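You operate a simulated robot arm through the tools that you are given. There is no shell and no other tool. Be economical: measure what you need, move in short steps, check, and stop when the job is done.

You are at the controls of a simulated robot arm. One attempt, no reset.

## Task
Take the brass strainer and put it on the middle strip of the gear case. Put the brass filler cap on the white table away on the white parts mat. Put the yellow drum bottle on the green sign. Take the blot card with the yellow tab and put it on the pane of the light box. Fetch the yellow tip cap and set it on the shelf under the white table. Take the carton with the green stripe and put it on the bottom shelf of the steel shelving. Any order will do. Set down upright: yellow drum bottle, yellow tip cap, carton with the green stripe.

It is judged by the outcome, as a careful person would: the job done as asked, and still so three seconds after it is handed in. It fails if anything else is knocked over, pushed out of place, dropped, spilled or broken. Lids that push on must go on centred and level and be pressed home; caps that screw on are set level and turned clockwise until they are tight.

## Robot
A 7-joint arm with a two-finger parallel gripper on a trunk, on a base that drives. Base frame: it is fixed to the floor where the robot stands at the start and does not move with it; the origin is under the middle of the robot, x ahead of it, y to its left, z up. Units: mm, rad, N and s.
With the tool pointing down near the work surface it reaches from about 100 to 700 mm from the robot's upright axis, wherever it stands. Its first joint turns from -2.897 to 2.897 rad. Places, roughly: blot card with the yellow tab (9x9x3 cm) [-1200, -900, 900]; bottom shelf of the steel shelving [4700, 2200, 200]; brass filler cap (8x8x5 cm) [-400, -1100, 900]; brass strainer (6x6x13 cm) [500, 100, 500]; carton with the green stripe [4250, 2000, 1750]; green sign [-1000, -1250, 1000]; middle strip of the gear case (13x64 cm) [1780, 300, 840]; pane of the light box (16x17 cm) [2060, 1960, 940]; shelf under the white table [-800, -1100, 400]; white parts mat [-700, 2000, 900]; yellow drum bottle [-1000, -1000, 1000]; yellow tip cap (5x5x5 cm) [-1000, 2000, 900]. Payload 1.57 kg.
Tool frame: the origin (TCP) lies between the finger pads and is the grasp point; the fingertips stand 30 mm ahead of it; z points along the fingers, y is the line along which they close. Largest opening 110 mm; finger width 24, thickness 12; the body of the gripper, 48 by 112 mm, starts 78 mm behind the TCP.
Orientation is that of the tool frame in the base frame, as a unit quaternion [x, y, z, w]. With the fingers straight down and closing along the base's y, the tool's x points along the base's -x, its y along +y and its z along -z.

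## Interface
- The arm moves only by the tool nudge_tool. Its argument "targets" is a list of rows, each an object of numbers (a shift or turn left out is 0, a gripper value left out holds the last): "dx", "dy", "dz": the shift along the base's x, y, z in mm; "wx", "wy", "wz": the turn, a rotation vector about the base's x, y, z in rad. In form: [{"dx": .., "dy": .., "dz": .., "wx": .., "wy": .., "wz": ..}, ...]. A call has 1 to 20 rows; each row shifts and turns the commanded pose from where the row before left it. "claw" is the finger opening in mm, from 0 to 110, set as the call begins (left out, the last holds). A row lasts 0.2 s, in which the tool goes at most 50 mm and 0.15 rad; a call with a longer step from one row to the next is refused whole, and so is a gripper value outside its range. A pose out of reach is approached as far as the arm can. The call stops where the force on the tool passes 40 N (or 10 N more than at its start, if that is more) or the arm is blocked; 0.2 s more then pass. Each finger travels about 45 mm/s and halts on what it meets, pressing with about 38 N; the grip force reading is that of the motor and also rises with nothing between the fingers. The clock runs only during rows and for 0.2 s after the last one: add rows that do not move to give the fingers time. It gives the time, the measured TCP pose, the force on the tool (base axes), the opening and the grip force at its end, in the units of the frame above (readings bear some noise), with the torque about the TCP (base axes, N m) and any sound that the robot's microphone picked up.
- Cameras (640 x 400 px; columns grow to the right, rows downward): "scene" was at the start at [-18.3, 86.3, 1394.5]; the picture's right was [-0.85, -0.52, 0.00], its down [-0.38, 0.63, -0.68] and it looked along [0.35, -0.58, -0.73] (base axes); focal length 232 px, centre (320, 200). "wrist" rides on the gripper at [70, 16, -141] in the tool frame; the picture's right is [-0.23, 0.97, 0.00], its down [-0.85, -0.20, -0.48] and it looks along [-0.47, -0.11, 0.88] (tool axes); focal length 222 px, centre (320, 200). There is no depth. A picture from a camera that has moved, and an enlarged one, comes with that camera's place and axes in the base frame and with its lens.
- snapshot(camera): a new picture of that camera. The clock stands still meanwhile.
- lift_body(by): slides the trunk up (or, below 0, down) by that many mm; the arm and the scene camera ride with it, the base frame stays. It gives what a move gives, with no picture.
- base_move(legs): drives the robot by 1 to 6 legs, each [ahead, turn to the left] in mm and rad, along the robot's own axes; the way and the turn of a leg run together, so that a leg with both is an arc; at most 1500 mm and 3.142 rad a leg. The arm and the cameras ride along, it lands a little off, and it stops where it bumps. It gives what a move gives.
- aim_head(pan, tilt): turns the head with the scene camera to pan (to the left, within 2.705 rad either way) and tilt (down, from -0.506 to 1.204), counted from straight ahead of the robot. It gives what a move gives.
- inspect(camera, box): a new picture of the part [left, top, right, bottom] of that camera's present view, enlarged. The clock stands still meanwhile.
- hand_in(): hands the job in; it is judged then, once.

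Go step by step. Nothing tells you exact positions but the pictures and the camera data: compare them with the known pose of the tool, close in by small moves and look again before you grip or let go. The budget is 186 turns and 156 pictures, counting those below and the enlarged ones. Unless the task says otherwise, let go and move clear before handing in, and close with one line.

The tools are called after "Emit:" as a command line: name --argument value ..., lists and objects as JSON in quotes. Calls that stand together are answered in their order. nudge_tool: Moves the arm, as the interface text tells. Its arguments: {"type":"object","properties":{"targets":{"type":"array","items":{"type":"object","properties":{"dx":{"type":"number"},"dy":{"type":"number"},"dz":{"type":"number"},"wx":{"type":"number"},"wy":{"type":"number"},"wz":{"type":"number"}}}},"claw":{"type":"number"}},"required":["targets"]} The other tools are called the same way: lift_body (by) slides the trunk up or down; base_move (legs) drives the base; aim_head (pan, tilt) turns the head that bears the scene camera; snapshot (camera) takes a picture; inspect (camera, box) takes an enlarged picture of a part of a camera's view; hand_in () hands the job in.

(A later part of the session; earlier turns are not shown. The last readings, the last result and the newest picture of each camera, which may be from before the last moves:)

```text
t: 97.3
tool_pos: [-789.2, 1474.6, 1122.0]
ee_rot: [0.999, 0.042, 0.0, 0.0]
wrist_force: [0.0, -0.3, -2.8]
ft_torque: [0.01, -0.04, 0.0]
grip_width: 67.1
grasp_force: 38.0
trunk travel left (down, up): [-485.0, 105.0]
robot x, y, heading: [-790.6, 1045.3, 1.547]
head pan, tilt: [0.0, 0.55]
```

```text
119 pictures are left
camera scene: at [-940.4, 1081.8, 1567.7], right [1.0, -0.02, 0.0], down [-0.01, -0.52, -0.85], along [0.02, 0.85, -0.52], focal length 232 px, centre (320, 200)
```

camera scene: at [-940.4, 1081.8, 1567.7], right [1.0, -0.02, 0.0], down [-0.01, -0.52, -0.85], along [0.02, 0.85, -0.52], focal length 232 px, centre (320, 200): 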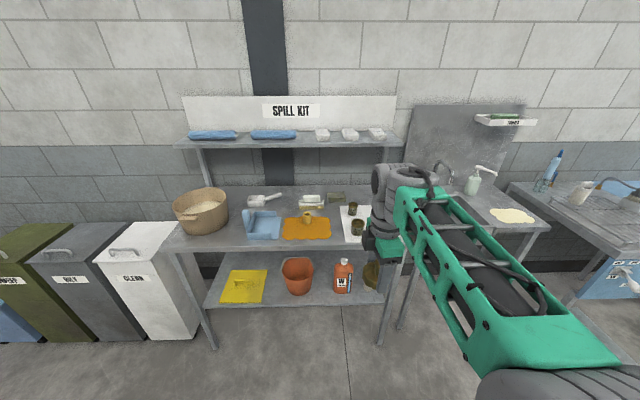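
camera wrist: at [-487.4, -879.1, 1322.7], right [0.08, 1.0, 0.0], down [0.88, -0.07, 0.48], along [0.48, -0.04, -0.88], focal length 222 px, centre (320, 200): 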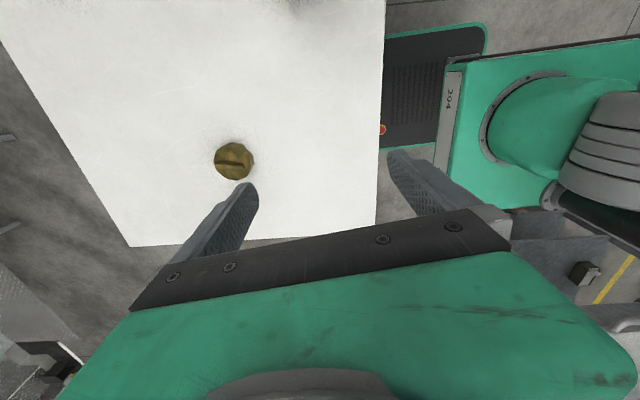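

The bench front edge is at y≈1800–1870. I'll advance 250 mm and look with more downward tilt.

Emit:
base_move --legs '[[250, 0]]'

Emit:
aim_head --pan -0.2 --tilt 0.8

Emit:
snapshot --camera "scene"

Emit:
snapshot --camera "wrist"

```text
t: 99.1
tool_pos: [-784.5, 1723.1, 1122.6]
ee_rot: [0.999, 0.043, 0.0, -0.001]
wrist_force: [-0.7, -0.2, -2.6]
ft_torque: [-0.02, -0.03, -0.01]
grip_width: 67.0
grasp_force: 38.2
trunk travel left (down, up): [-485.0, 105.0]
robot x, y, heading: [-781.6, 1298.5, 1.551]
head pan, tilt: [0.0, 0.55]
```

```text
t: 99.9
tool_pos: [-784.2, 1722.7, 1122.8]
ee_rot: [0.999, 0.042, 0.0, 0.0]
wrist_force: [-0.4, 0.0, -3.3]
ft_torque: [0.02, 0.03, -0.01]
grip_width: 67.4
grasp_force: 38.2
trunk travel left (down, up): [-485.0, 105.0]
robot x, y, heading: [-784.9, 1297.9, 1.549]
head pan, tilt: [-0.201, 0.799]
```

```text
118 pictures are left
camera scene: at [-918.6, 1319.0, 1546.5], right [0.97, -0.22, 0.0], down [-0.16, -0.7, -0.7], along [0.16, 0.68, -0.72], focal length 232 px, centre (320, 200)
```

scene: 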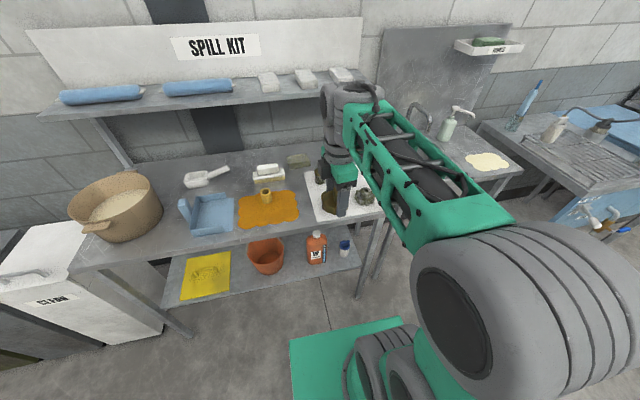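

```text
117 pictures are left
camera wrist: at [-712.8, 1711.8, 1264.0], right [-0.14, -0.99, 0.0], down [-0.87, 0.13, 0.48], along [-0.47, 0.07, -0.88], focal length 222 px, centre (320, 200)
```

wrist: 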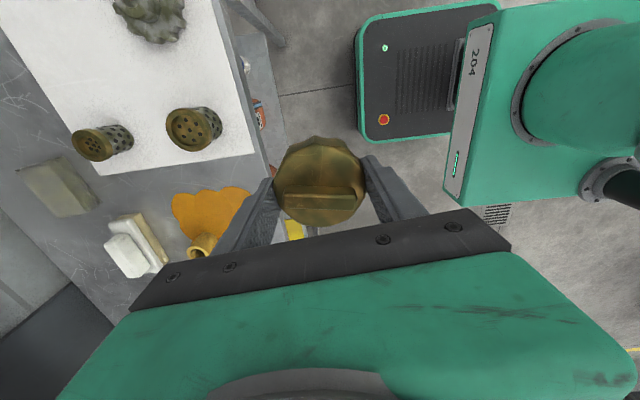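

The mat spans roughly x -805..-535, y 1840..2120 and holds two baskets and a nut. I'll advance 140 mm and look down from over the mat for a free spot.

Emit:
base_move --legs '[[140, 0]]'

Emit:
nudge_tool --targets '[{"dx": 40}, {"dx": 40}, {"dx": 40}, {"dx": 20}, {}]'

Emit:
snapshot --camera "wrist"

Emit:
snapshot --camera "scene"

```text
t: 101.2
tool_pos: [-780.2, 1862.2, 1121.5]
ee_rot: [0.999, 0.044, 0.0, 0.0]
wrist_force: [-0.4, 0.3, -3.1]
ft_torque: [-0.02, 0.02, -0.02]
grip_width: 67.2
grasp_force: 38.0
trunk travel left (down, up): [-485.0, 105.0]
robot x, y, heading: [-777.7, 1433.1, 1.549]
head pan, tilt: [-0.201, 0.799]
```

```text
t: 102.4
tool_pos: [-640.5, 1861.5, 1122.1]
ee_rot: [0.999, 0.043, 0.0, 0.0]
wrist_force: [0.1, 0.0, -2.4]
ft_torque: [0.01, -0.03, 0.01]
grip_width: 67.0
grasp_force: 38.3
trunk travel left (down, up): [-485.0, 105.0]
robot x, y, heading: [-778.4, 1434.8, 1.548]
head pan, tilt: [-0.201, 0.799]
```

```text
116 pictures are left
camera wrist: at [-569.5, 1851.3, 1263.2], right [-0.14, -0.99, 0.0], down [-0.87, 0.13, 0.48], along [-0.47, 0.07, -0.88], focal length 222 px, centre (320, 200)
```

wrist: 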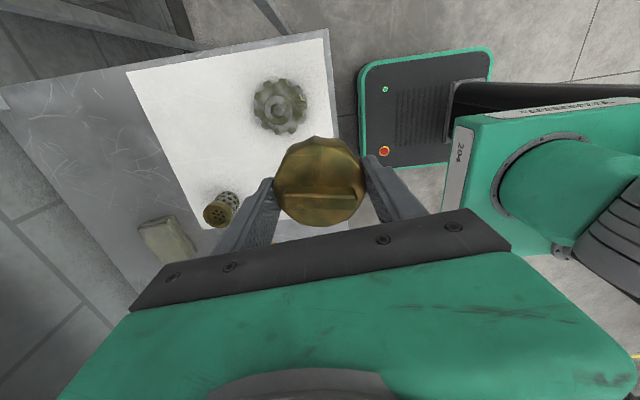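

```text
115 pictures are left
camera scene: at [-915.2, 1457.9, 1546.4], right [0.98, -0.22, 0.0], down [-0.16, -0.7, -0.7], along [0.15, 0.68, -0.72], focal length 232 px, centre (320, 200)
```

scene: 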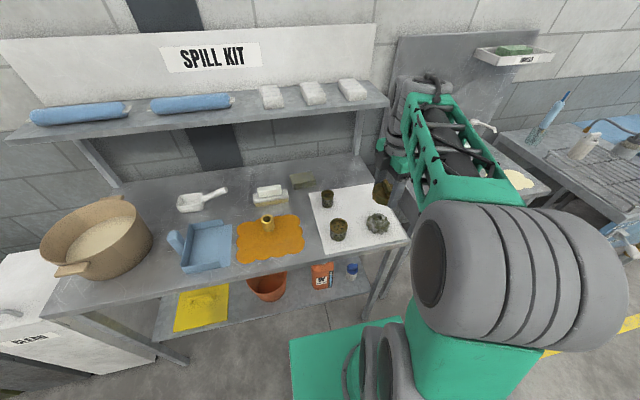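

Mat is x[-817,-530], y[1830,2116]. The free spot is near (-635,2030). Moving there and starting down.

Emit:
nudge_tool --targets '[{"dy": 42}, {"dy": 42}, {"dy": 42}, {"dy": 43}, {"dx": 5, "dz": -40}, {"dz": -40}, {}]'

Emit:
snapshot --camera "wrist"

Emit:
snapshot --camera "scene"

```text
t: 104.0
tool_pos: [-635.1, 2030.9, 1042.7]
ee_rot: [0.999, 0.043, 0.0, 0.001]
wrist_force: [-0.6, -0.8, -2.5]
ft_torque: [0.0, -0.01, 0.01]
grip_width: 66.9
grasp_force: 37.6
trunk travel left (down, up): [-485.0, 105.0]
robot x, y, heading: [-775.3, 1434.8, 1.548]
head pan, tilt: [-0.201, 0.799]
```

```text
114 pictures are left
camera wrist: at [-564.3, 2020.8, 1183.4], right [-0.14, -0.99, 0.0], down [-0.87, 0.13, 0.48], along [-0.47, 0.07, -0.88], focal length 222 px, centre (320, 200)
```

wrist: 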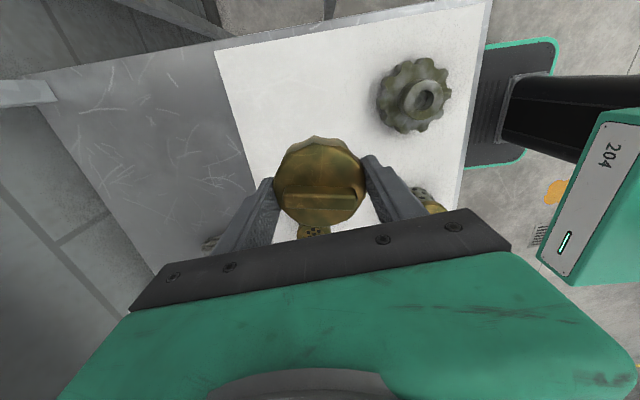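

```text
113 pictures are left
camera scene: at [-915.2, 1458.3, 1546.4], right [0.97, -0.22, 0.0], down [-0.16, -0.7, -0.7], along [0.15, 0.68, -0.72], focal length 232 px, centre (320, 200)
```

scene: 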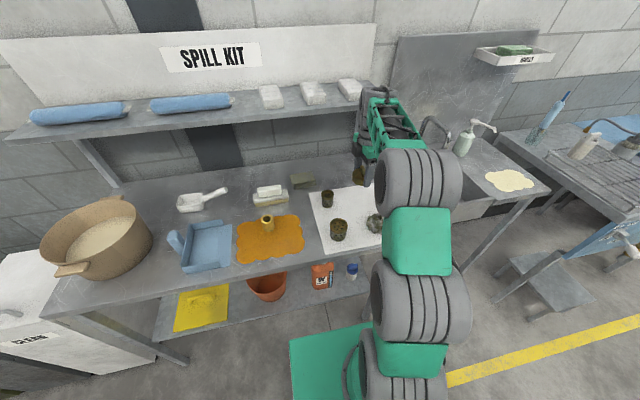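

Clear below. Lowering to just above the mat.

Emit:
nudge_tool --targets '[{"dz": -40}, {"dz": -35}, {"dz": -22}, {}]'

Emit:
inspect --camera "wrist" --box '[160, 40, 480, 240]'

Emit:
inspect --camera "scene" --box '[300, 120, 428, 260]'

```text
t: 105.0
tool_pos: [-635.1, 2032.2, 946.7]
ee_rot: [0.999, 0.042, 0.0, 0.0]
wrist_force: [-0.4, -0.2, -2.8]
ft_torque: [0.0, 0.01, 0.0]
grip_width: 67.1
grasp_force: 37.7
trunk travel left (down, up): [-485.0, 105.0]
robot x, y, heading: [-779.3, 1436.2, 1.552]
head pan, tilt: [-0.201, 0.799]
```

```text
2.00 times, centred on (320, 140) of wrist
camera zoom: at [-564.5, 2021.1, 1087.0], right [-0.14, -0.99, 0.0], down [-0.87, 0.13, 0.48], along [-0.47, 0.07, -0.88], focal length 444 px, centre (320, 320)
```

zoom: 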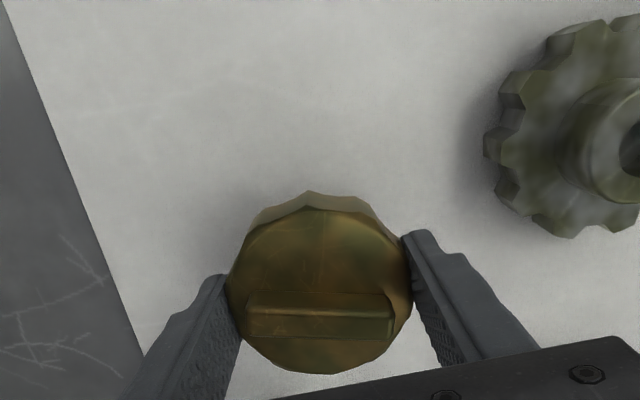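

```text
2.86 times, centred on (364, 190) of scene
camera zoom: at [-915.2, 1458.1, 1546.4], right [0.97, -0.22, 0.0], down [-0.16, -0.7, -0.7], along [0.15, 0.68, -0.72], focal length 663 px, centre (194, 229)
```

zoom: 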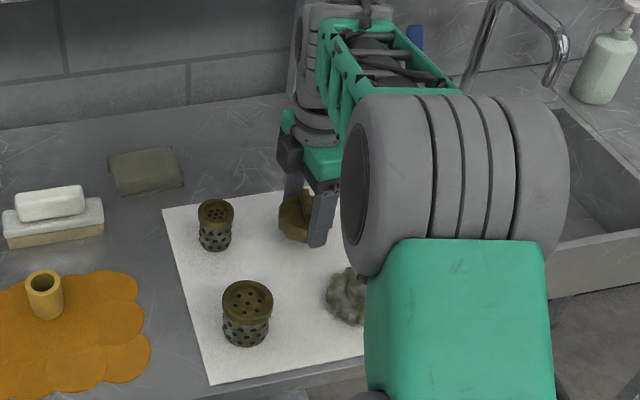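

Spot is clear. Lowering to contact in small steps.

Emit:
nudge_tool --targets '[{"dz": -5}, {"dz": -3}, {"dz": -2}, {"dz": -2}, {}]'

```text
t: 106.2
tool_pos: [-637.1, 2031.9, 933.5]
ee_rot: [0.999, 0.043, 0.0, 0.001]
wrist_force: [0.3, -0.1, -2.7]
ft_torque: [-0.01, 0.01, 0.0]
grip_width: 67.2
grasp_force: 37.5
trunk travel left (down, up): [-485.0, 105.0]
robot x, y, heading: [-776.8, 1438.3, 1.547]
head pan, tilt: [-0.201, 0.799]
```

Emit:
nudge_tool --targets '[{"dz": -2}, {"dz": -1.5}, {"dz": -1.5}, {}]'

```text
t: 107.2
tool_pos: [-635.0, 2030.1, 928.4]
ee_rot: [0.999, 0.042, 0.0, 0.001]
wrist_force: [0.2, 0.5, -3.4]
ft_torque: [-0.02, 0.01, -0.01]
grip_width: 67.1
grasp_force: 37.7
trunk travel left (down, up): [-485.0, 105.0]
robot x, y, heading: [-782.1, 1436.6, 1.548]
head pan, tilt: [-0.201, 0.799]
```

Emit:
nudge_tool --targets '[{"dz": -2}, {"dz": -2}, {"dz": -2}, {"dz": -2}, {}]'

```text
t: 108.4
tool_pos: [-637.4, 2029.4, 920.1]
ee_rot: [0.999, 0.043, -0.001, 0.001]
wrist_force: [-0.6, 0.4, -3.0]
ft_torque: [0.0, 0.02, -0.01]
grip_width: 67.1
grasp_force: 37.8
trunk travel left (down, up): [-485.0, 105.0]
robot x, y, heading: [-774.8, 1434.4, 1.544]
head pan, tilt: [-0.201, 0.799]
```

Emit:
nudge_tool --targets '[{"dz": -2}, {"dz": -2}, {"dz": -2}, {"dz": -2}, {"dz": -2}, {}]'

Emit:
inspect --camera "scene" --box '[330, 145, 394, 195]'

```text
t: 109.8
tool_pos: [-636.2, 2029.8, 915.1]
ee_rot: [0.999, 0.043, 0.0, -0.003]
wrist_force: [-0.4, -2.7, 24.7]
ft_torque: [-0.64, 0.43, -0.05]
grip_width: 67.2
grasp_force: 38.4
trunk travel left (down, up): [-485.0, 105.0]
robot x, y, heading: [-775.8, 1435.4, 1.544]
head pan, tilt: [-0.201, 0.799]
```

```text
8.00 times, centred on (362, 170) of scene
camera zoom: at [-915.7, 1455.4, 1546.7], right [0.97, -0.22, 0.0], down [-0.16, -0.7, -0.7], along [0.16, 0.68, -0.72], focal length 1857 px, centre (-16, 440)
```

zoom: 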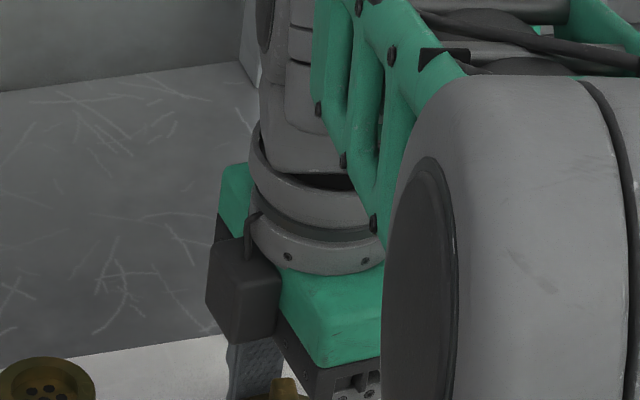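

Contact at 915 (mat surface ≈ z 883). Easing up 2 mm, releasing, rising.

Emit:
nudge_tool --targets '[{"dz": 2.5}, {}, {}, {}]' --claw 95

Emit:
nudge_tool --targets '[{"dz": 30}, {"dz": 45}, {"dz": 45}, {"dz": 40}, {}]'

Emit:
snapshot --camera "wrist"

```text
t: 110.8
tool_pos: [-637.2, 2031.5, 914.7]
ee_rot: [0.999, 0.042, 0.0, 0.0]
wrist_force: [-1.9, 14.5, 18.1]
ft_torque: [-0.34, 0.21, -0.21]
grip_width: 81.6
grasp_force: 0.0
trunk travel left (down, up): [-485.0, 105.0]
robot x, y, heading: [-778.2, 1435.4, 1.548]
head pan, tilt: [-0.201, 0.799]
```

```text
t: 112.0
tool_pos: [-636.6, 2031.5, 1074.1]
ee_rot: [0.999, 0.043, 0.001, 0.0]
wrist_force: [0.0, -1.0, -0.5]
ft_torque: [0.01, -0.01, -0.04]
grip_width: 94.7
grasp_force: 0.0
trunk travel left (down, up): [-485.0, 105.0]
robot x, y, heading: [-780.1, 1438.0, 1.553]
head pan, tilt: [-0.201, 0.799]
```

```text
109 pictures are left
camera wrist: at [-565.3, 2020.3, 1216.1], right [-0.14, -0.99, 0.0], down [-0.87, 0.13, 0.48], along [-0.47, 0.07, -0.88], focal length 222 px, centre (320, 200)
```

wrist: 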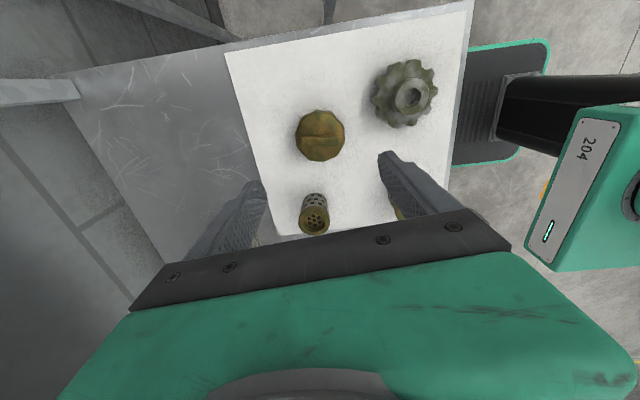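

Filler cap rests on the mat. Next the tip cap, near (-950,1975): moving over for a look.

Emit:
nudge_tool --targets '[{"dx": -40, "dy": -15}, {"dx": -45, "dy": -15}, {"dx": -45, "dy": -15}, {"dx": -45, "dy": -12}, {"dx": -45}, {"dx": -45}, {"dx": -48}, {}]'

Emit:
snapshot --camera "wrist"

Emit:
aim_head --pan 0.0 --tilt 0.85

Emit:
snapshot --camera "scene"

```text
t: 113.8
tool_pos: [-949.7, 1972.6, 1073.6]
ee_rot: [0.999, 0.043, -0.001, 0.0]
wrist_force: [-0.5, -0.4, 0.2]
ft_torque: [0.01, 0.0, -0.01]
grip_width: 95.0
grasp_force: 0.0
trunk travel left (down, up): [-485.0, 105.0]
robot x, y, heading: [-781.0, 1438.0, 1.547]
head pan, tilt: [-0.201, 0.799]
```

```text
108 pictures are left
camera wrist: at [-878.6, 1962.2, 1214.7], right [-0.14, -0.99, 0.0], down [-0.87, 0.13, 0.48], along [-0.47, 0.07, -0.88], focal length 222 px, centre (320, 200)
```

wrist: 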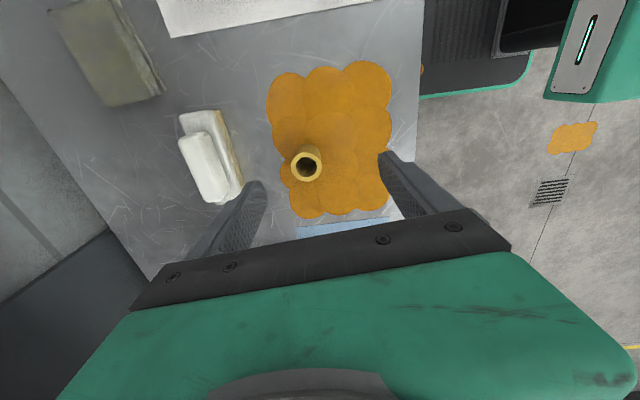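

```text
t: 114.5
tool_pos: [-949.5, 1973.3, 1072.9]
ee_rot: [0.999, 0.042, 0.0, 0.0]
wrist_force: [0.1, 0.6, -1.3]
ft_torque: [-0.01, -0.01, 0.0]
grip_width: 95.0
grasp_force: 0.0
trunk travel left (down, up): [-485.0, 105.0]
robot x, y, heading: [-774.8, 1443.3, 1.549]
head pan, tilt: [0.0, 0.85]
```

```text
107 pictures are left
camera scene: at [-931.5, 1457.3, 1542.4], right [1.0, -0.02, 0.0], down [-0.02, -0.75, -0.66], along [0.02, 0.66, -0.75], focal length 232 px, centre (320, 200)
```

scene: 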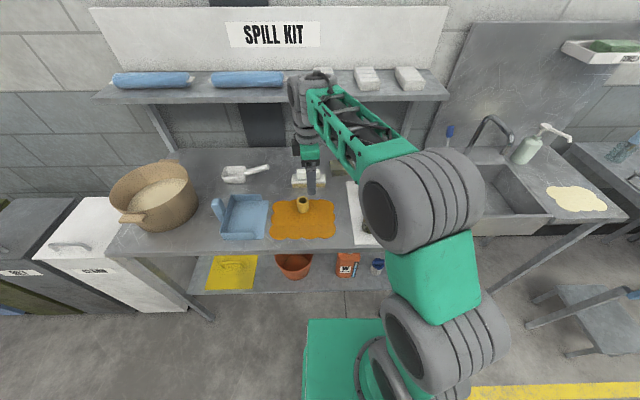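

The yellow tip cap (hollow cylinder) is at about (-975,1996). Since it must go on a low shelf under a tabletop, I'll grip it with the tool tilted 45° forward-down, closing along x. First rotating in the air.

Emit:
nudge_tool --targets '[{"wz": 0.1485}, {"wz": 0.1485}, {"wz": 0.1485}, {"wz": 0.1485}, {"wz": 0.1485}, {"wz": 0.1485}, {"wz": 0.1485}, {"wz": 0.1485}, {"wz": 0.1485}, {"wz": 0.1485}, {}]' --claw 90

Emit:
nudge_tool --targets '[{"wx": 0.131, "dx": -5, "dy": -8}, {"wx": 0.131, "dx": -5, "dy": -8}, {"wx": 0.131, "dx": -5, "dy": -8}, {"wx": 0.131, "dx": -5, "dy": -8}, {"wx": 0.131, "dx": -5, "dy": -8}, {"wx": 0.131, "dy": -8}, {}]'

Emit:
snapshot --camera "wrist"

Emit:
snapshot --camera "scene"

```text
t: 116.9
tool_pos: [-948.9, 1972.6, 1072.8]
ee_rot: [0.707, 0.707, 0.001, -0.001]
wrist_force: [0.1, 0.2, 0.2]
ft_torque: [-0.01, -0.01, 0.01]
grip_width: 90.0
grasp_force: 0.0
trunk travel left (down, up): [-485.0, 105.0]
robot x, y, heading: [-776.8, 1435.8, 1.552]
head pan, tilt: [0.0, 0.85]
```

```text
t: 118.5
tool_pos: [-975.2, 1925.5, 1073.0]
ee_rot: [0.653, 0.653, 0.272, -0.272]
wrist_force: [0.3, 0.4, 0.4]
ft_torque: [-0.02, 0.02, -0.04]
grip_width: 90.0
grasp_force: 0.0
trunk travel left (down, up): [-485.0, 105.0]
robot x, y, heading: [-772.2, 1434.5, 1.546]
head pan, tilt: [0.0, 0.85]
```

```text
106 pictures are left
camera wrist: at [-957.8, 1874.0, 1222.6], right [0.97, -0.16, -0.16], down [-0.2, -0.94, -0.27], along [-0.11, 0.29, -0.95], focal length 222 px, centre (320, 200)
```

wrist: 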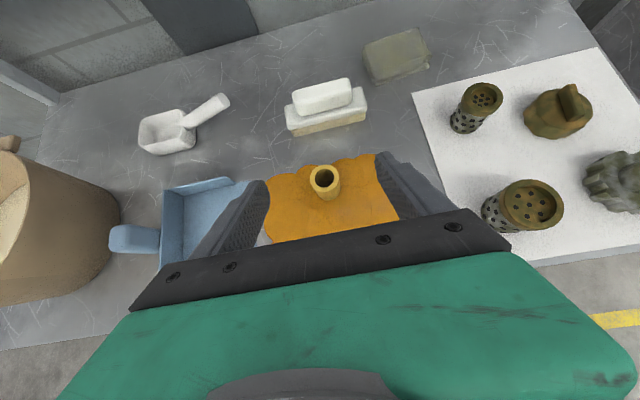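

```text
105 pictures are left
camera scene: at [-931.4, 1457.0, 1542.4], right [1.0, -0.02, 0.0], down [-0.02, -0.75, -0.66], along [0.02, 0.66, -0.75], focal length 232 px, centre (320, 200)
```

scene: 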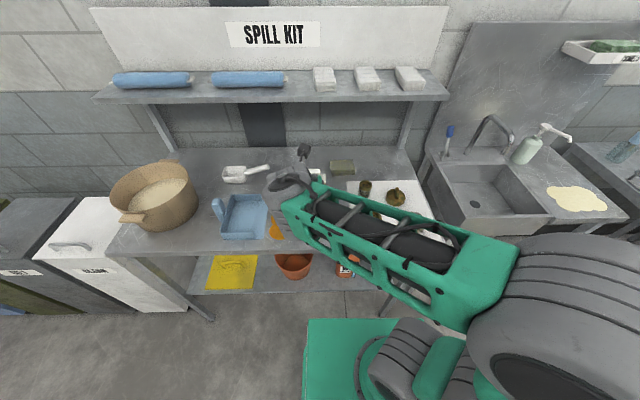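

Tip cap at (-978,1992). Descending with opening 90 toward it, stopping a little above.

Emit:
nudge_tool --targets '[{"dx": -1, "dy": 22, "dz": -30}, {"dx": -1, "dy": 22, "dz": -35}, {"dx": -1, "dy": 22, "dz": -35}, {"dz": -30}, {}]'

Emit:
snapshot --camera "wrist"

Emit:
inspect --camera "scene" --box '[230, 150, 390, 250]'

```text
t: 119.7
tool_pos: [-977.8, 1991.1, 941.6]
ee_rot: [0.653, 0.653, 0.271, -0.271]
wrist_force: [0.0, 0.2, -1.1]
ft_torque: [0.0, 0.06, 0.0]
grip_width: 90.0
grasp_force: 0.0
trunk travel left (down, up): [-485.0, 105.0]
robot x, y, heading: [-777.6, 1438.7, 1.555]
head pan, tilt: [0.0, 0.85]
```

```text
104 pictures are left
camera wrist: at [-960.9, 1940.1, 1091.5], right [0.97, -0.16, -0.16], down [-0.2, -0.94, -0.27], along [-0.11, 0.29, -0.95], focal length 222 px, centre (320, 200)
```

wrist: 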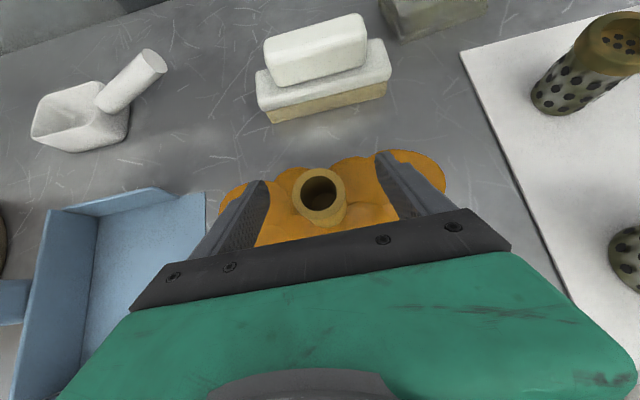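

```text
4.00 times, centred on (310, 200) of scene
camera zoom: at [-931.5, 1457.2, 1542.4], right [1.0, -0.02, 0.0], down [-0.02, -0.75, -0.66], along [0.02, 0.66, -0.75], focal length 928 px, centre (360, 200)
```

zoom: 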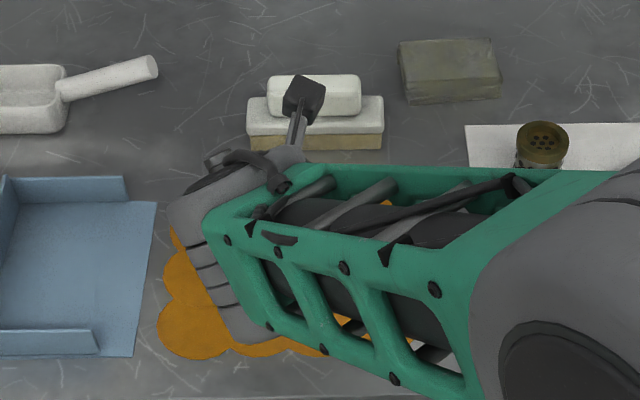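

Aligned. Down to grip height.

Emit:
nudge_tool --targets '[{"dx": -1, "dy": 3, "dz": -12}, {"dy": 2, "dz": -10}, {"dz": -4}, {}]'

Emit:
inspect --camera "wrist" --box '[200, 120, 440, 270]'

```text
t: 120.7
tool_pos: [-977.9, 1996.0, 916.4]
ee_rot: [0.653, 0.653, 0.271, -0.272]
wrist_force: [0.1, -1.2, 0.0]
ft_torque: [0.01, 0.03, -0.03]
grip_width: 90.2
grasp_force: 0.0
trunk travel left (down, up): [-485.0, 105.0]
robot x, y, heading: [-777.4, 1436.8, 1.546]
head pan, tilt: [0.0, 0.85]
```

```text
2.67 times, centred on (320, 195) of wrist
camera zoom: at [-961.7, 1945.1, 1066.0], right [0.97, -0.16, -0.16], down [-0.2, -0.94, -0.27], along [-0.11, 0.29, -0.95], focal length 592 px, centre (320, 213)
```

zoom: 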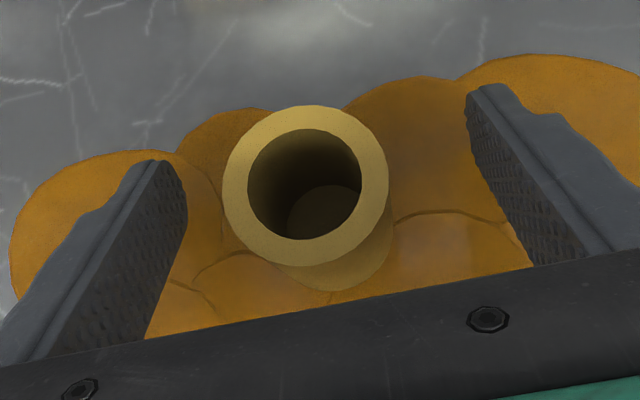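

Cap sits between the fingers. Closing and lifting.

Emit:
nudge_tool --targets '[{"dx": -1}, {}, {}, {}, {}]' --claw 20

Emit:
nudge_tool --targets '[{"dz": 10}, {"dz": 30}, {"dz": 40, "dy": -10}, {"dz": 40, "dy": -30}, {"dy": -40, "dz": 20}, {"dy": -40}, {}]'

Emit:
snapshot --camera "wrist"

```text
t: 121.9
tool_pos: [-979.8, 1996.0, 917.9]
ee_rot: [0.653, 0.653, 0.271, -0.272]
wrist_force: [-0.6, -0.2, 0.4]
ft_torque: [-0.01, 0.01, 0.0]
grip_width: 42.2
grasp_force: 34.3
trunk travel left (down, up): [-485.0, 105.0]
robot x, y, heading: [-777.8, 1432.9, 1.549]
head pan, tilt: [0.0, 0.85]
```

```text
t: 123.5
tool_pos: [-978.6, 1875.9, 1058.3]
ee_rot: [0.653, 0.653, 0.271, -0.272]
wrist_force: [-0.5, -0.2, -0.4]
ft_torque: [0.0, 0.01, -0.02]
grip_width: 41.8
grasp_force: 37.8
trunk travel left (down, up): [-485.0, 105.0]
robot x, y, heading: [-777.8, 1437.3, 1.546]
head pan, tilt: [0.0, 0.85]
```

```text
101 pictures are left
camera wrist: at [-962.3, 1824.6, 1207.5], right [0.97, -0.16, -0.16], down [-0.2, -0.94, -0.27], along [-0.11, 0.29, -0.95], focal length 222 px, centre (320, 200)
```

wrist: 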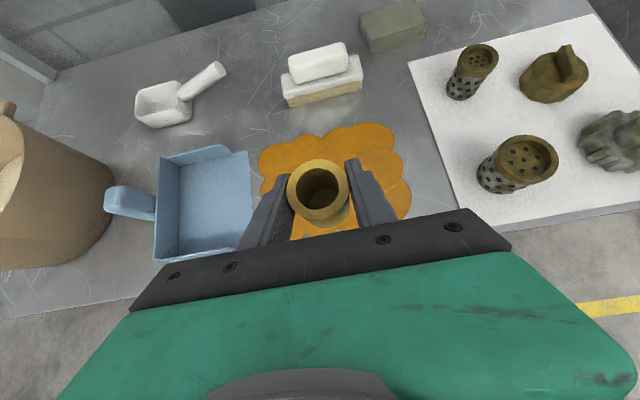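

Tip cap held. Backing away, turning around and driving to the white table.

Emit:
base_move --legs '[[-400, 0], [0, 3.14], [1200, 0]]'

Emit:
aim_head --pan 0.0 --tilt 0.8

Emit:
snapshot --camera "scene"

```text
t: 139.1
tool_pos: [-626.5, -607.1, 1058.9]
ee_rot: [-0.65, 0.655, -0.271, -0.272]
wrist_force: [0.5, 0.9, 0.6]
ft_torque: [-0.01, 0.01, -0.04]
grip_width: 40.2
grasp_force: 37.8
trunk travel left (down, up): [-485.0, 105.0]
robot x, y, heading: [-827.2, -162.8, -1.605]
head pan, tilt: [0.0, 0.85]
```

```text
t: 139.7
tool_pos: [-627.2, -607.2, 1058.3]
ee_rot: [-0.65, 0.656, -0.27, -0.273]
wrist_force: [-0.5, -0.7, -0.8]
ft_torque: [0.01, -0.01, 0.02]
grip_width: 40.2
grasp_force: 37.9
trunk travel left (down, up): [-485.0, 105.0]
robot x, y, heading: [-827.2, -162.1, -1.603]
head pan, tilt: [0.0, 0.799]
```

```text
100 pictures are left
camera scene: at [-670.1, -190.3, 1546.4], right [-1.0, 0.03, 0.0], down [0.02, 0.72, -0.7], along [-0.02, -0.7, -0.72], focal length 232 px, centre (320, 200)
```

scene: 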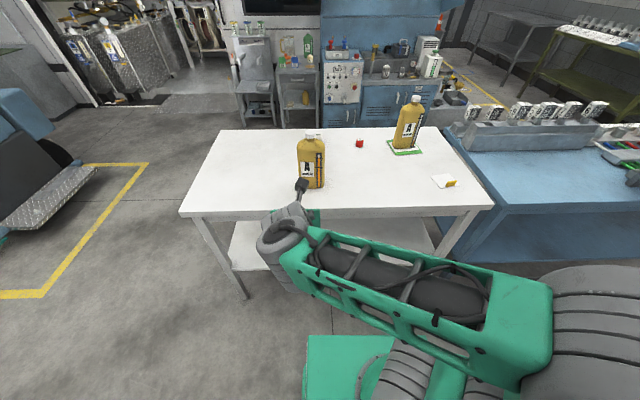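

Next, lower the trunk so the arm comes level with the lower shelf, then look.

Emit:
lift_body --by -450

Emit:
snapshot --camera "scene"

Emit:
snapshot --camera "wrist"

```text
refused: -450 is not a number from -400 to 400
```

```text
99 pictures are left
camera scene: at [-670.1, -190.3, 1546.4], right [-1.0, 0.03, 0.0], down [0.02, 0.72, -0.7], along [-0.02, -0.7, -0.72], focal length 232 px, centre (320, 200)
```

scene: 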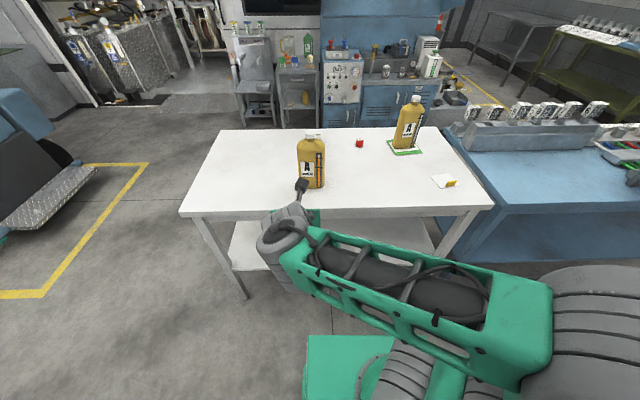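

```text
98 pictures are left
camera wrist: at [-642.2, -556.2, 1207.3], right [-0.97, 0.17, -0.16], down [0.21, 0.94, -0.27], along [0.11, -0.29, -0.95], focal length 222 px, centre (320, 200)
```

wrist: 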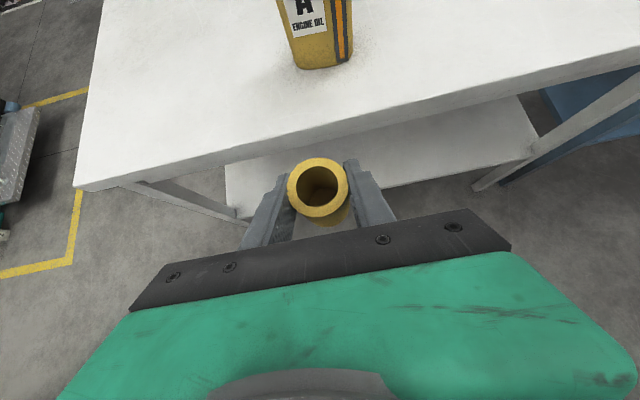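

Emit:
lift_body --by -400

Emit:
snapshot --camera "scene"

Emit:
snapshot --camera "wrist"

```text
t: 143.5
tool_pos: [-627.5, -606.7, 657.3]
ee_rot: [-0.651, 0.656, -0.27, -0.272]
wrist_force: [-0.4, 0.5, -0.4]
ft_torque: [0.02, -0.02, 0.01]
grip_width: 40.2
grasp_force: 38.2
trunk travel left (down, up): [-85.0, 505.0]
robot x, y, heading: [-822.6, -164.6, -1.6]
head pan, tilt: [0.0, 0.799]
```

```text
97 pictures are left
camera scene: at [-670.1, -190.3, 1146.4], right [-1.0, 0.03, 0.0], down [0.02, 0.72, -0.7], along [-0.02, -0.7, -0.72], focal length 232 px, centre (320, 200)
```

scene: 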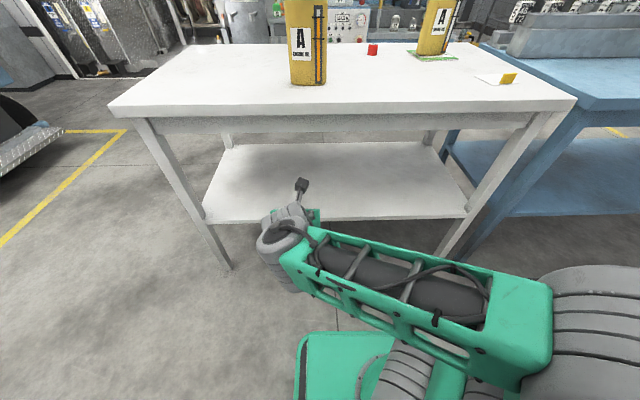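

```text
96 pictures are left
camera wrist: at [-642.2, -556.2, 807.4], right [-0.97, 0.17, -0.16], down [0.21, 0.94, -0.27], along [0.11, -0.29, -0.95], focal length 222 px, centre (320, 200)
```

wrist: 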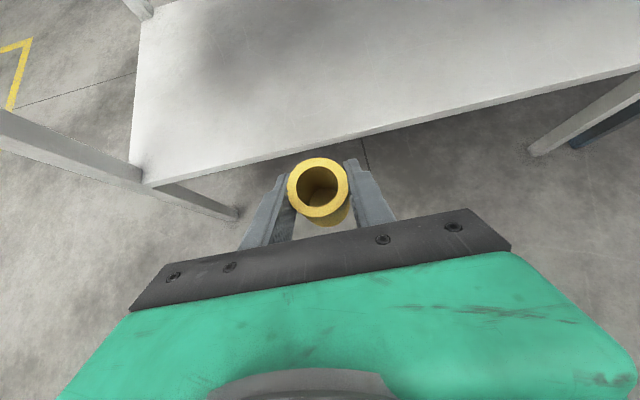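

Shelf at about z 400–440, front edge y≈-790. I'll lower the hand to z≈535 in front of it, then advance the base and extend.

Emit:
nudge_tool --targets '[{"dz": -40}, {"dz": -40}, {"dz": -40}, {}]'

Emit:
base_move --legs '[[120, 0]]'

Emit:
snapshot --camera "wrist"

Emit:
snapshot --camera "scene"

```text
t: 144.5
tool_pos: [-626.8, -606.0, 537.5]
ee_rot: [-0.65, 0.656, -0.269, -0.272]
wrist_force: [0.0, 0.5, -1.8]
ft_torque: [-0.03, 0.01, -0.03]
grip_width: 39.9
grasp_force: 38.1
trunk travel left (down, up): [-85.0, 505.0]
robot x, y, heading: [-823.3, -166.2, -1.601]
head pan, tilt: [0.0, 0.799]
```

```text
t: 145.8
tool_pos: [-628.6, -726.3, 538.4]
ee_rot: [-0.65, 0.655, -0.271, -0.273]
wrist_force: [0.1, -0.3, -0.3]
ft_torque: [0.01, 0.0, 0.02]
grip_width: 40.1
grasp_force: 38.4
trunk travel left (down, up): [-85.0, 505.0]
robot x, y, heading: [-829.9, -284.1, -1.604]
head pan, tilt: [0.0, 0.799]
```

```text
95 pictures are left
camera wrist: at [-645.1, -675.5, 687.0], right [-0.97, 0.17, -0.16], down [0.21, 0.94, -0.27], along [0.11, -0.29, -0.95], focal length 222 px, centre (320, 200)
```

wrist: 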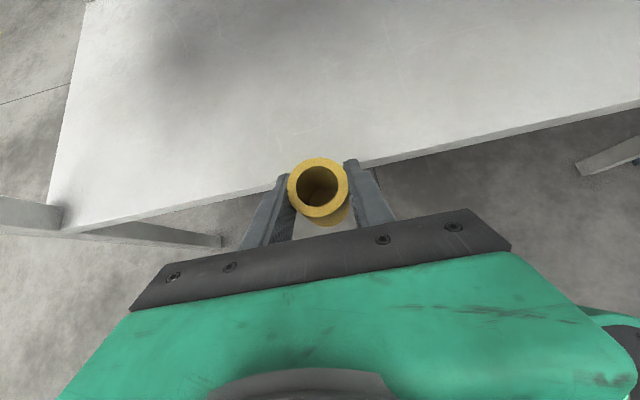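

```text
94 pictures are left
camera scene: at [-674.0, -310.8, 1146.4], right [-1.0, 0.03, 0.0], down [0.02, 0.72, -0.7], along [-0.02, -0.7, -0.72], focal length 232 px, centre (320, 200)
```

scene: 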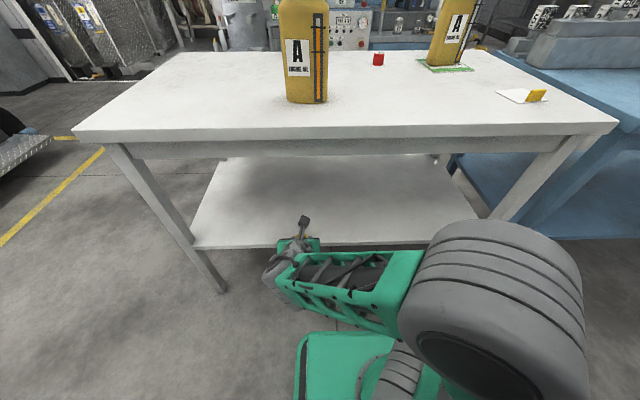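

Extending the hand over the shelf to y≈-875.

Emit:
nudge_tool --targets '[{"dy": -38}, {"dy": -38}, {"dy": -38}, {"dy": -36}, {}]'

Emit:
snapshot --camera "wrist"

Emit:
inspect --camera "scene" --box '[200, 120, 440, 270]'

```text
t: 146.9
tool_pos: [-630.2, -876.9, 537.0]
ee_rot: [-0.65, 0.656, -0.27, -0.272]
wrist_force: [-0.1, -0.3, -0.2]
ft_torque: [0.01, -0.02, -0.01]
grip_width: 40.1
grasp_force: 38.6
trunk travel left (down, up): [-85.0, 505.0]
robot x, y, heading: [-830.7, -287.9, -1.605]
head pan, tilt: [0.0, 0.799]
```

```text
93 pictures are left
camera wrist: at [-645.6, -826.0, 686.4], right [-0.97, 0.17, -0.16], down [0.21, 0.94, -0.27], along [0.11, -0.29, -0.95], focal length 222 px, centre (320, 200)
```

wrist: 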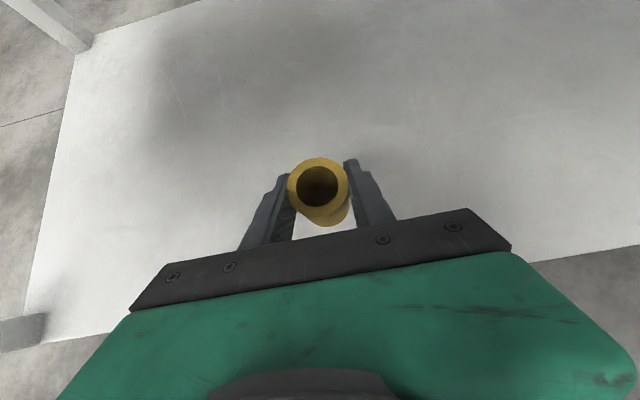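

```text
2.67 times, centred on (320, 195) of scene
camera zoom: at [-674.0, -310.8, 1146.4], right [-1.0, 0.03, 0.0], down [0.02, 0.72, -0.7], along [-0.02, -0.7, -0.72], focal length 619 px, centre (320, 213)
```

zoom: 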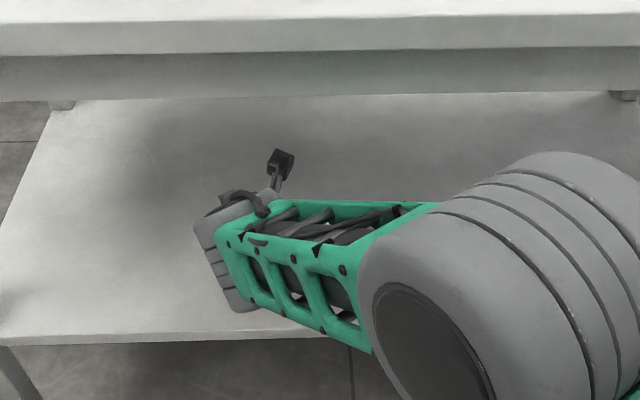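

Over the shelf with clearance. Lowering.

Emit:
nudge_tool --targets '[{"dz": -30}, {"dz": -20}, {}]'

Emit:
nudge_tool --targets '[{"dz": -3}, {"dz": -3}, {"dz": -3}, {"dz": -3}, {"dz": -3}, {}]'

Emit:
nudge_tool --targets '[{"dz": -2.5}, {"dz": -2.5}, {"dz": -2.5}, {"dz": -2.5}, {}]'

```text
t: 147.8
tool_pos: [-630.7, -875.2, 486.6]
ee_rot: [-0.651, 0.656, -0.269, -0.272]
wrist_force: [0.8, 1.1, 0.2]
ft_torque: [0.0, 0.0, 0.04]
grip_width: 39.8
grasp_force: 37.5
trunk travel left (down, up): [-85.0, 505.0]
robot x, y, heading: [-824.7, -284.4, -1.603]
head pan, tilt: [0.0, 0.799]
```

```text
t: 149.2
tool_pos: [-630.6, -875.3, 473.1]
ee_rot: [-0.65, 0.656, -0.27, -0.273]
wrist_force: [0.3, 0.0, -0.5]
ft_torque: [0.02, 0.0, 0.03]
grip_width: 40.3
grasp_force: 37.9
trunk travel left (down, up): [-85.0, 505.0]
robot x, y, heading: [-831.7, -281.1, -1.605]
head pan, tilt: [0.0, 0.799]
```

```text
t: 150.3
tool_pos: [-629.9, -876.4, 463.1]
ee_rot: [-0.65, 0.656, -0.27, -0.272]
wrist_force: [0.0, -0.7, -0.5]
ft_torque: [-0.01, 0.03, 0.01]
grip_width: 40.0
grasp_force: 37.9
trunk travel left (down, up): [-85.0, 505.0]
robot x, y, heading: [-830.0, -282.8, -1.605]
head pan, tilt: [0.0, 0.799]
```

Emit:
nudge_tool --targets '[{"dz": -2.5}, {"dz": -2.5}, {"dz": -2}, {"dz": -2}, {}]'

Emit:
inspect --camera "wrist" --box '[200, 120, 440, 270]'

```text
t: 151.6
tool_pos: [-628.2, -878.4, 458.3]
ee_rot: [-0.649, 0.655, -0.274, -0.273]
wrist_force: [-1.2, 2.3, 23.1]
ft_torque: [0.25, 0.1, 0.0]
grip_width: 40.2
grasp_force: 37.6
trunk travel left (down, up): [-85.0, 505.0]
robot x, y, heading: [-828.5, -284.9, -1.601]
head pan, tilt: [0.0, 0.799]
```

```text
2.67 times, centred on (320, 195) of wrist
camera zoom: at [-645.0, -825.7, 606.5], right [-0.97, 0.17, -0.16], down [0.21, 0.94, -0.27], along [0.11, -0.3, -0.95], focal length 592 px, centre (320, 213)
```

zoom: 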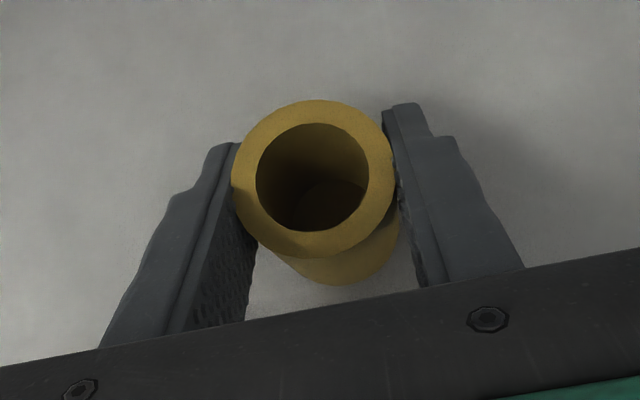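

Contact (shelf z≈421). Easing off, releasing, and withdrawing up and back.

Emit:
nudge_tool --targets '[{"dz": 3}, {}, {}, {}, {}]' --claw 85

Emit:
nudge_tool --targets '[{"dz": 20}, {"dz": 30}, {"dz": 30, "dy": 10}, {"dy": 45}, {"dy": 45}, {"dy": 45}, {"dy": 45}, {"dy": 45}, {}]'

Emit:
snapshot --camera "wrist"

Emit:
snapshot --camera "scene"

```text
t: 152.8
tool_pos: [-628.9, -875.4, 457.2]
ee_rot: [-0.65, 0.656, -0.27, -0.272]
wrist_force: [0.5, 0.0, 0.3]
ft_torque: [0.02, -0.02, 0.0]
grip_width: 84.7
grasp_force: 0.1
trunk travel left (down, up): [-85.0, 505.0]
robot x, y, heading: [-828.2, -284.4, -1.605]
head pan, tilt: [0.0, 0.799]
```

```text
t: 154.8
tool_pos: [-628.7, -642.3, 536.5]
ee_rot: [-0.65, 0.656, -0.27, -0.272]
wrist_force: [-0.2, -0.2, 0.6]
ft_torque: [-0.01, 0.03, -0.02]
grip_width: 84.7
grasp_force: 0.1
trunk travel left (down, up): [-85.0, 505.0]
robot x, y, heading: [-828.6, -288.2, -1.602]
head pan, tilt: [0.0, 0.799]
```

```text
90 pictures are left
camera wrist: at [-644.3, -590.2, 685.7], right [-0.97, 0.17, -0.16], down [0.21, 0.94, -0.27], along [0.11, -0.29, -0.95], focal length 222 px, centre (320, 200)
```

wrist: 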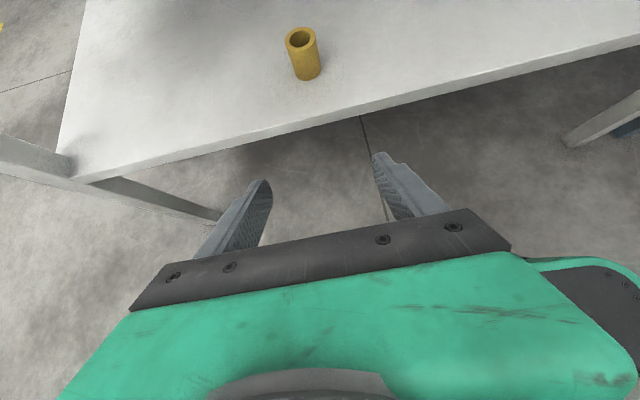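

```text
89 pictures are left
camera scene: at [-674.0, -310.8, 1146.4], right [-1.0, 0.03, 0.0], down [0.02, 0.72, -0.7], along [-0.02, -0.7, -0.72], focal length 232 px, centre (320, 200)
```

scene: 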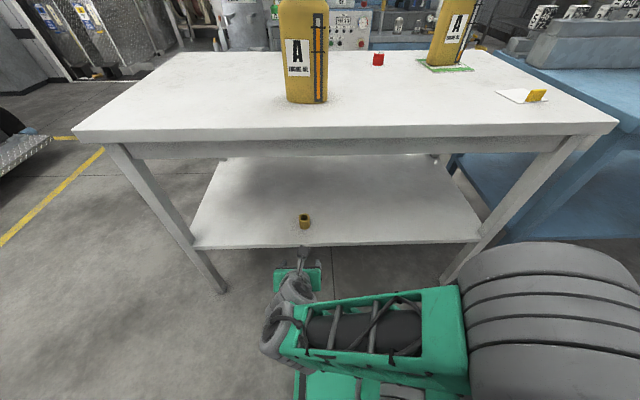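

Tip cap stands upright on the shelf. Next the blot card: raise the trunk, move along the table to about (-1160,-430).

Emit:
base_move --legs '[[-60, 0]]'

Emit:
lift_body --by 400

Emit:
nudge_tool --targets '[{"wx": 0.131, "dz": 20}, {"wx": 0.131, "dz": 20}, {"wx": 0.131, "dz": 20}, {"wx": 0.131, "dz": 20}, {"wx": 0.131, "dz": 20}, {"wx": 0.13, "dz": 20}, {"wz": -0.145}, {"wz": -0.145}, {"wz": -0.145}, {"wz": -0.145}, {"wz": -0.145}, {"wz": -0.145}, {"wz": -0.145}, {"wz": -0.145}, {"wz": -0.145}, {"wz": -0.145}, {"wz": -0.12}, {}]' --claw 60

Emit:
base_move --legs '[[0, -1.54], [330, 0], [0, 1.571], [110, 0]]'

Emit:
snapshot --camera "wrist"

```text
t: 155.7
tool_pos: [-626.5, -580.9, 536.9]
ee_rot: [-0.65, 0.656, -0.27, -0.273]
wrist_force: [0.3, 0.1, 0.3]
ft_torque: [-0.01, 0.02, 0.01]
grip_width: 84.9
grasp_force: 0.1
trunk travel left (down, up): [-85.0, 505.0]
robot x, y, heading: [-826.7, -226.7, -1.603]
head pan, tilt: [0.0, 0.799]
```

```text
t: 159.6
tool_pos: [-626.6, -579.4, 935.7]
ee_rot: [-0.65, 0.656, -0.271, -0.273]
wrist_force: [0.2, -0.8, 0.7]
ft_torque: [-0.01, 0.0, 0.01]
grip_width: 85.0
grasp_force: 0.0
trunk travel left (down, up): [-485.0, 105.0]
robot x, y, heading: [-828.7, -224.8, -1.601]
head pan, tilt: [0.0, 0.799]
```

```text
t: 163.3
tool_pos: [-626.9, -579.7, 1056.2]
ee_rot: [0.003, 1.0, 0.003, -0.001]
wrist_force: [0.3, 0.1, -0.2]
ft_torque: [0.03, 0.0, 0.07]
grip_width: 60.2
grasp_force: 0.1
trunk travel left (down, up): [-485.0, 105.0]
robot x, y, heading: [-824.6, -224.5, -1.604]
head pan, tilt: [0.0, 0.799]
```

```text
t: 173.9
tool_pos: [-949.2, -683.1, 1055.4]
ee_rot: [-0.009, 1.0, 0.004, -0.001]
wrist_force: [0.1, 0.8, -0.4]
ft_torque: [0.02, 0.0, -0.01]
grip_width: 60.0
grasp_force: 0.0
trunk travel left (down, up): [-485.0, 105.0]
robot x, y, heading: [-1155.8, -330.1, -1.579]
head pan, tilt: [0.0, 0.799]
```

```text
88 pictures are left
camera wrist: at [-1017.7, -669.0, 1198.0], right [0.21, 0.98, 0.01], down [0.86, -0.19, 0.48], along [0.47, -0.09, -0.88], focal length 222 px, centre (320, 200)
```

wrist: 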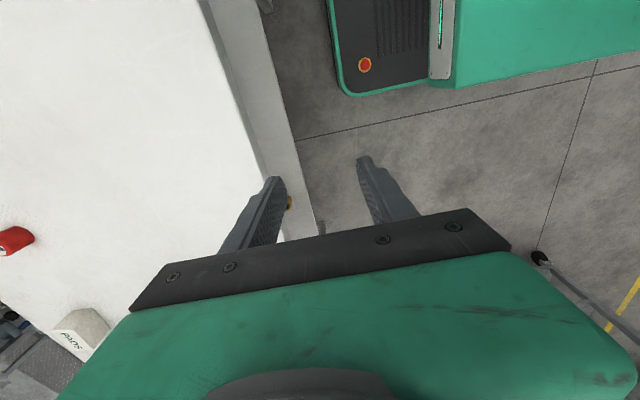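

Moving the hand above the card tab near (-1225,-877).

Emit:
nudge_tool --targets '[{"dx": -40, "dy": -27}, {"dx": -40, "dy": -27}, {"dx": -40, "dy": -27}, {"dx": -40, "dy": -27}, {"dx": -40, "dy": -27}, {"dx": -40, "dy": -27}, {"dx": -36, "dy": -28}, {}]'

Emit:
snapshot --camera "wrist"

Emit:
aim_head --pan -0.6 --tilt 0.95

Emit:
snapshot --camera "scene"

```text
t: 175.7
tool_pos: [-1224.2, -873.5, 1055.6]
ee_rot: [-0.008, 1.0, 0.004, -0.001]
wrist_force: [-0.5, 0.2, 0.6]
ft_torque: [0.05, -0.01, -0.01]
grip_width: 60.1
grasp_force: 0.1
trunk travel left (down, up): [-485.0, 105.0]
robot x, y, heading: [-1158.3, -327.6, -1.578]
head pan, tilt: [0.0, 0.799]
```

```text
87 pictures are left
camera wrist: at [-1294.5, -858.9, 1197.7], right [0.21, 0.98, 0.01], down [0.86, -0.19, 0.48], along [0.47, -0.09, -0.88], focal length 222 px, centre (320, 200)
```

wrist: 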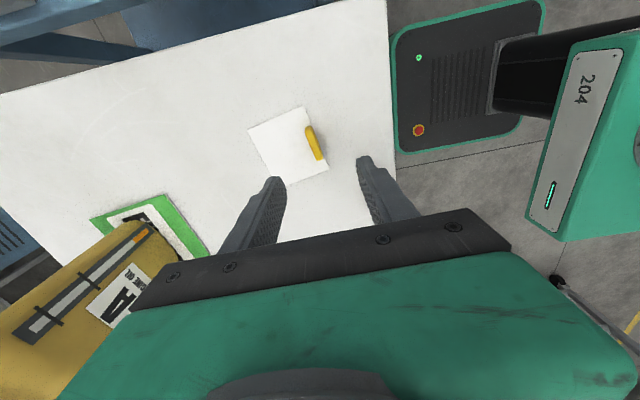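

```text
t: 176.7
tool_pos: [-1224.8, -872.8, 1056.3]
ee_rot: [-0.009, 1.0, 0.004, 0.0]
wrist_force: [0.5, 0.3, -1.0]
ft_torque: [0.02, -0.03, -0.04]
grip_width: 59.8
grasp_force: 0.0
trunk travel left (down, up): [-485.0, 105.0]
robot x, y, heading: [-1157.7, -331.4, -1.575]
head pan, tilt: [-0.6, 0.949]
```

```text
86 pictures are left
camera scene: at [-1042.6, -332.2, 1534.9], right [-0.82, 0.57, 0.0], down [0.46, 0.67, -0.58], along [-0.33, -0.48, -0.81], focal length 232 px, centre (320, 200)
```

scene: 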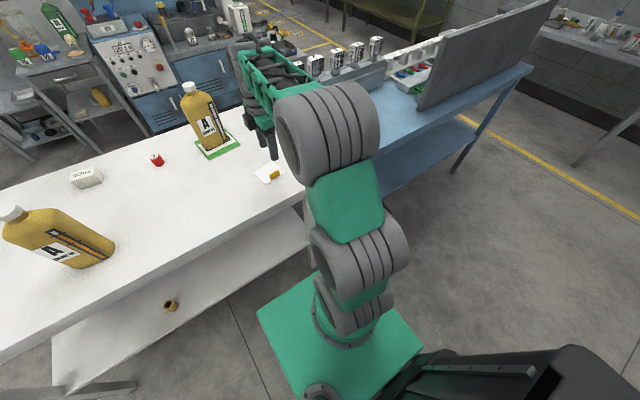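

Emit:
inspect --camera "wrist" --box '[220, 80, 380, 200]'

```text
3.33 times, centred on (300, 140) of wrist
camera zoom: at [-1293.9, -858.6, 1197.7], right [0.21, 0.98, 0.01], down [0.86, -0.19, 0.48], along [0.47, -0.09, -0.88], focal length 740 px, centre (387, 400)
```

zoom: 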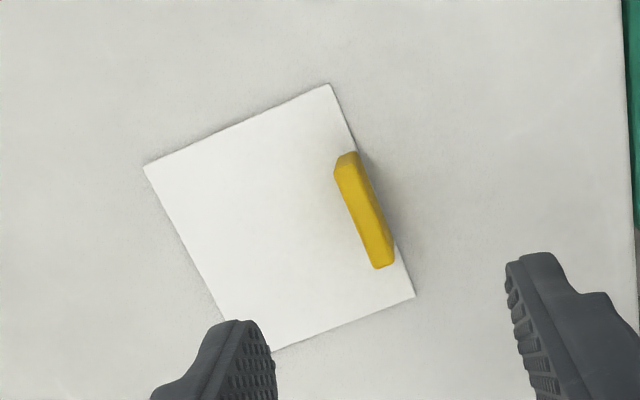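

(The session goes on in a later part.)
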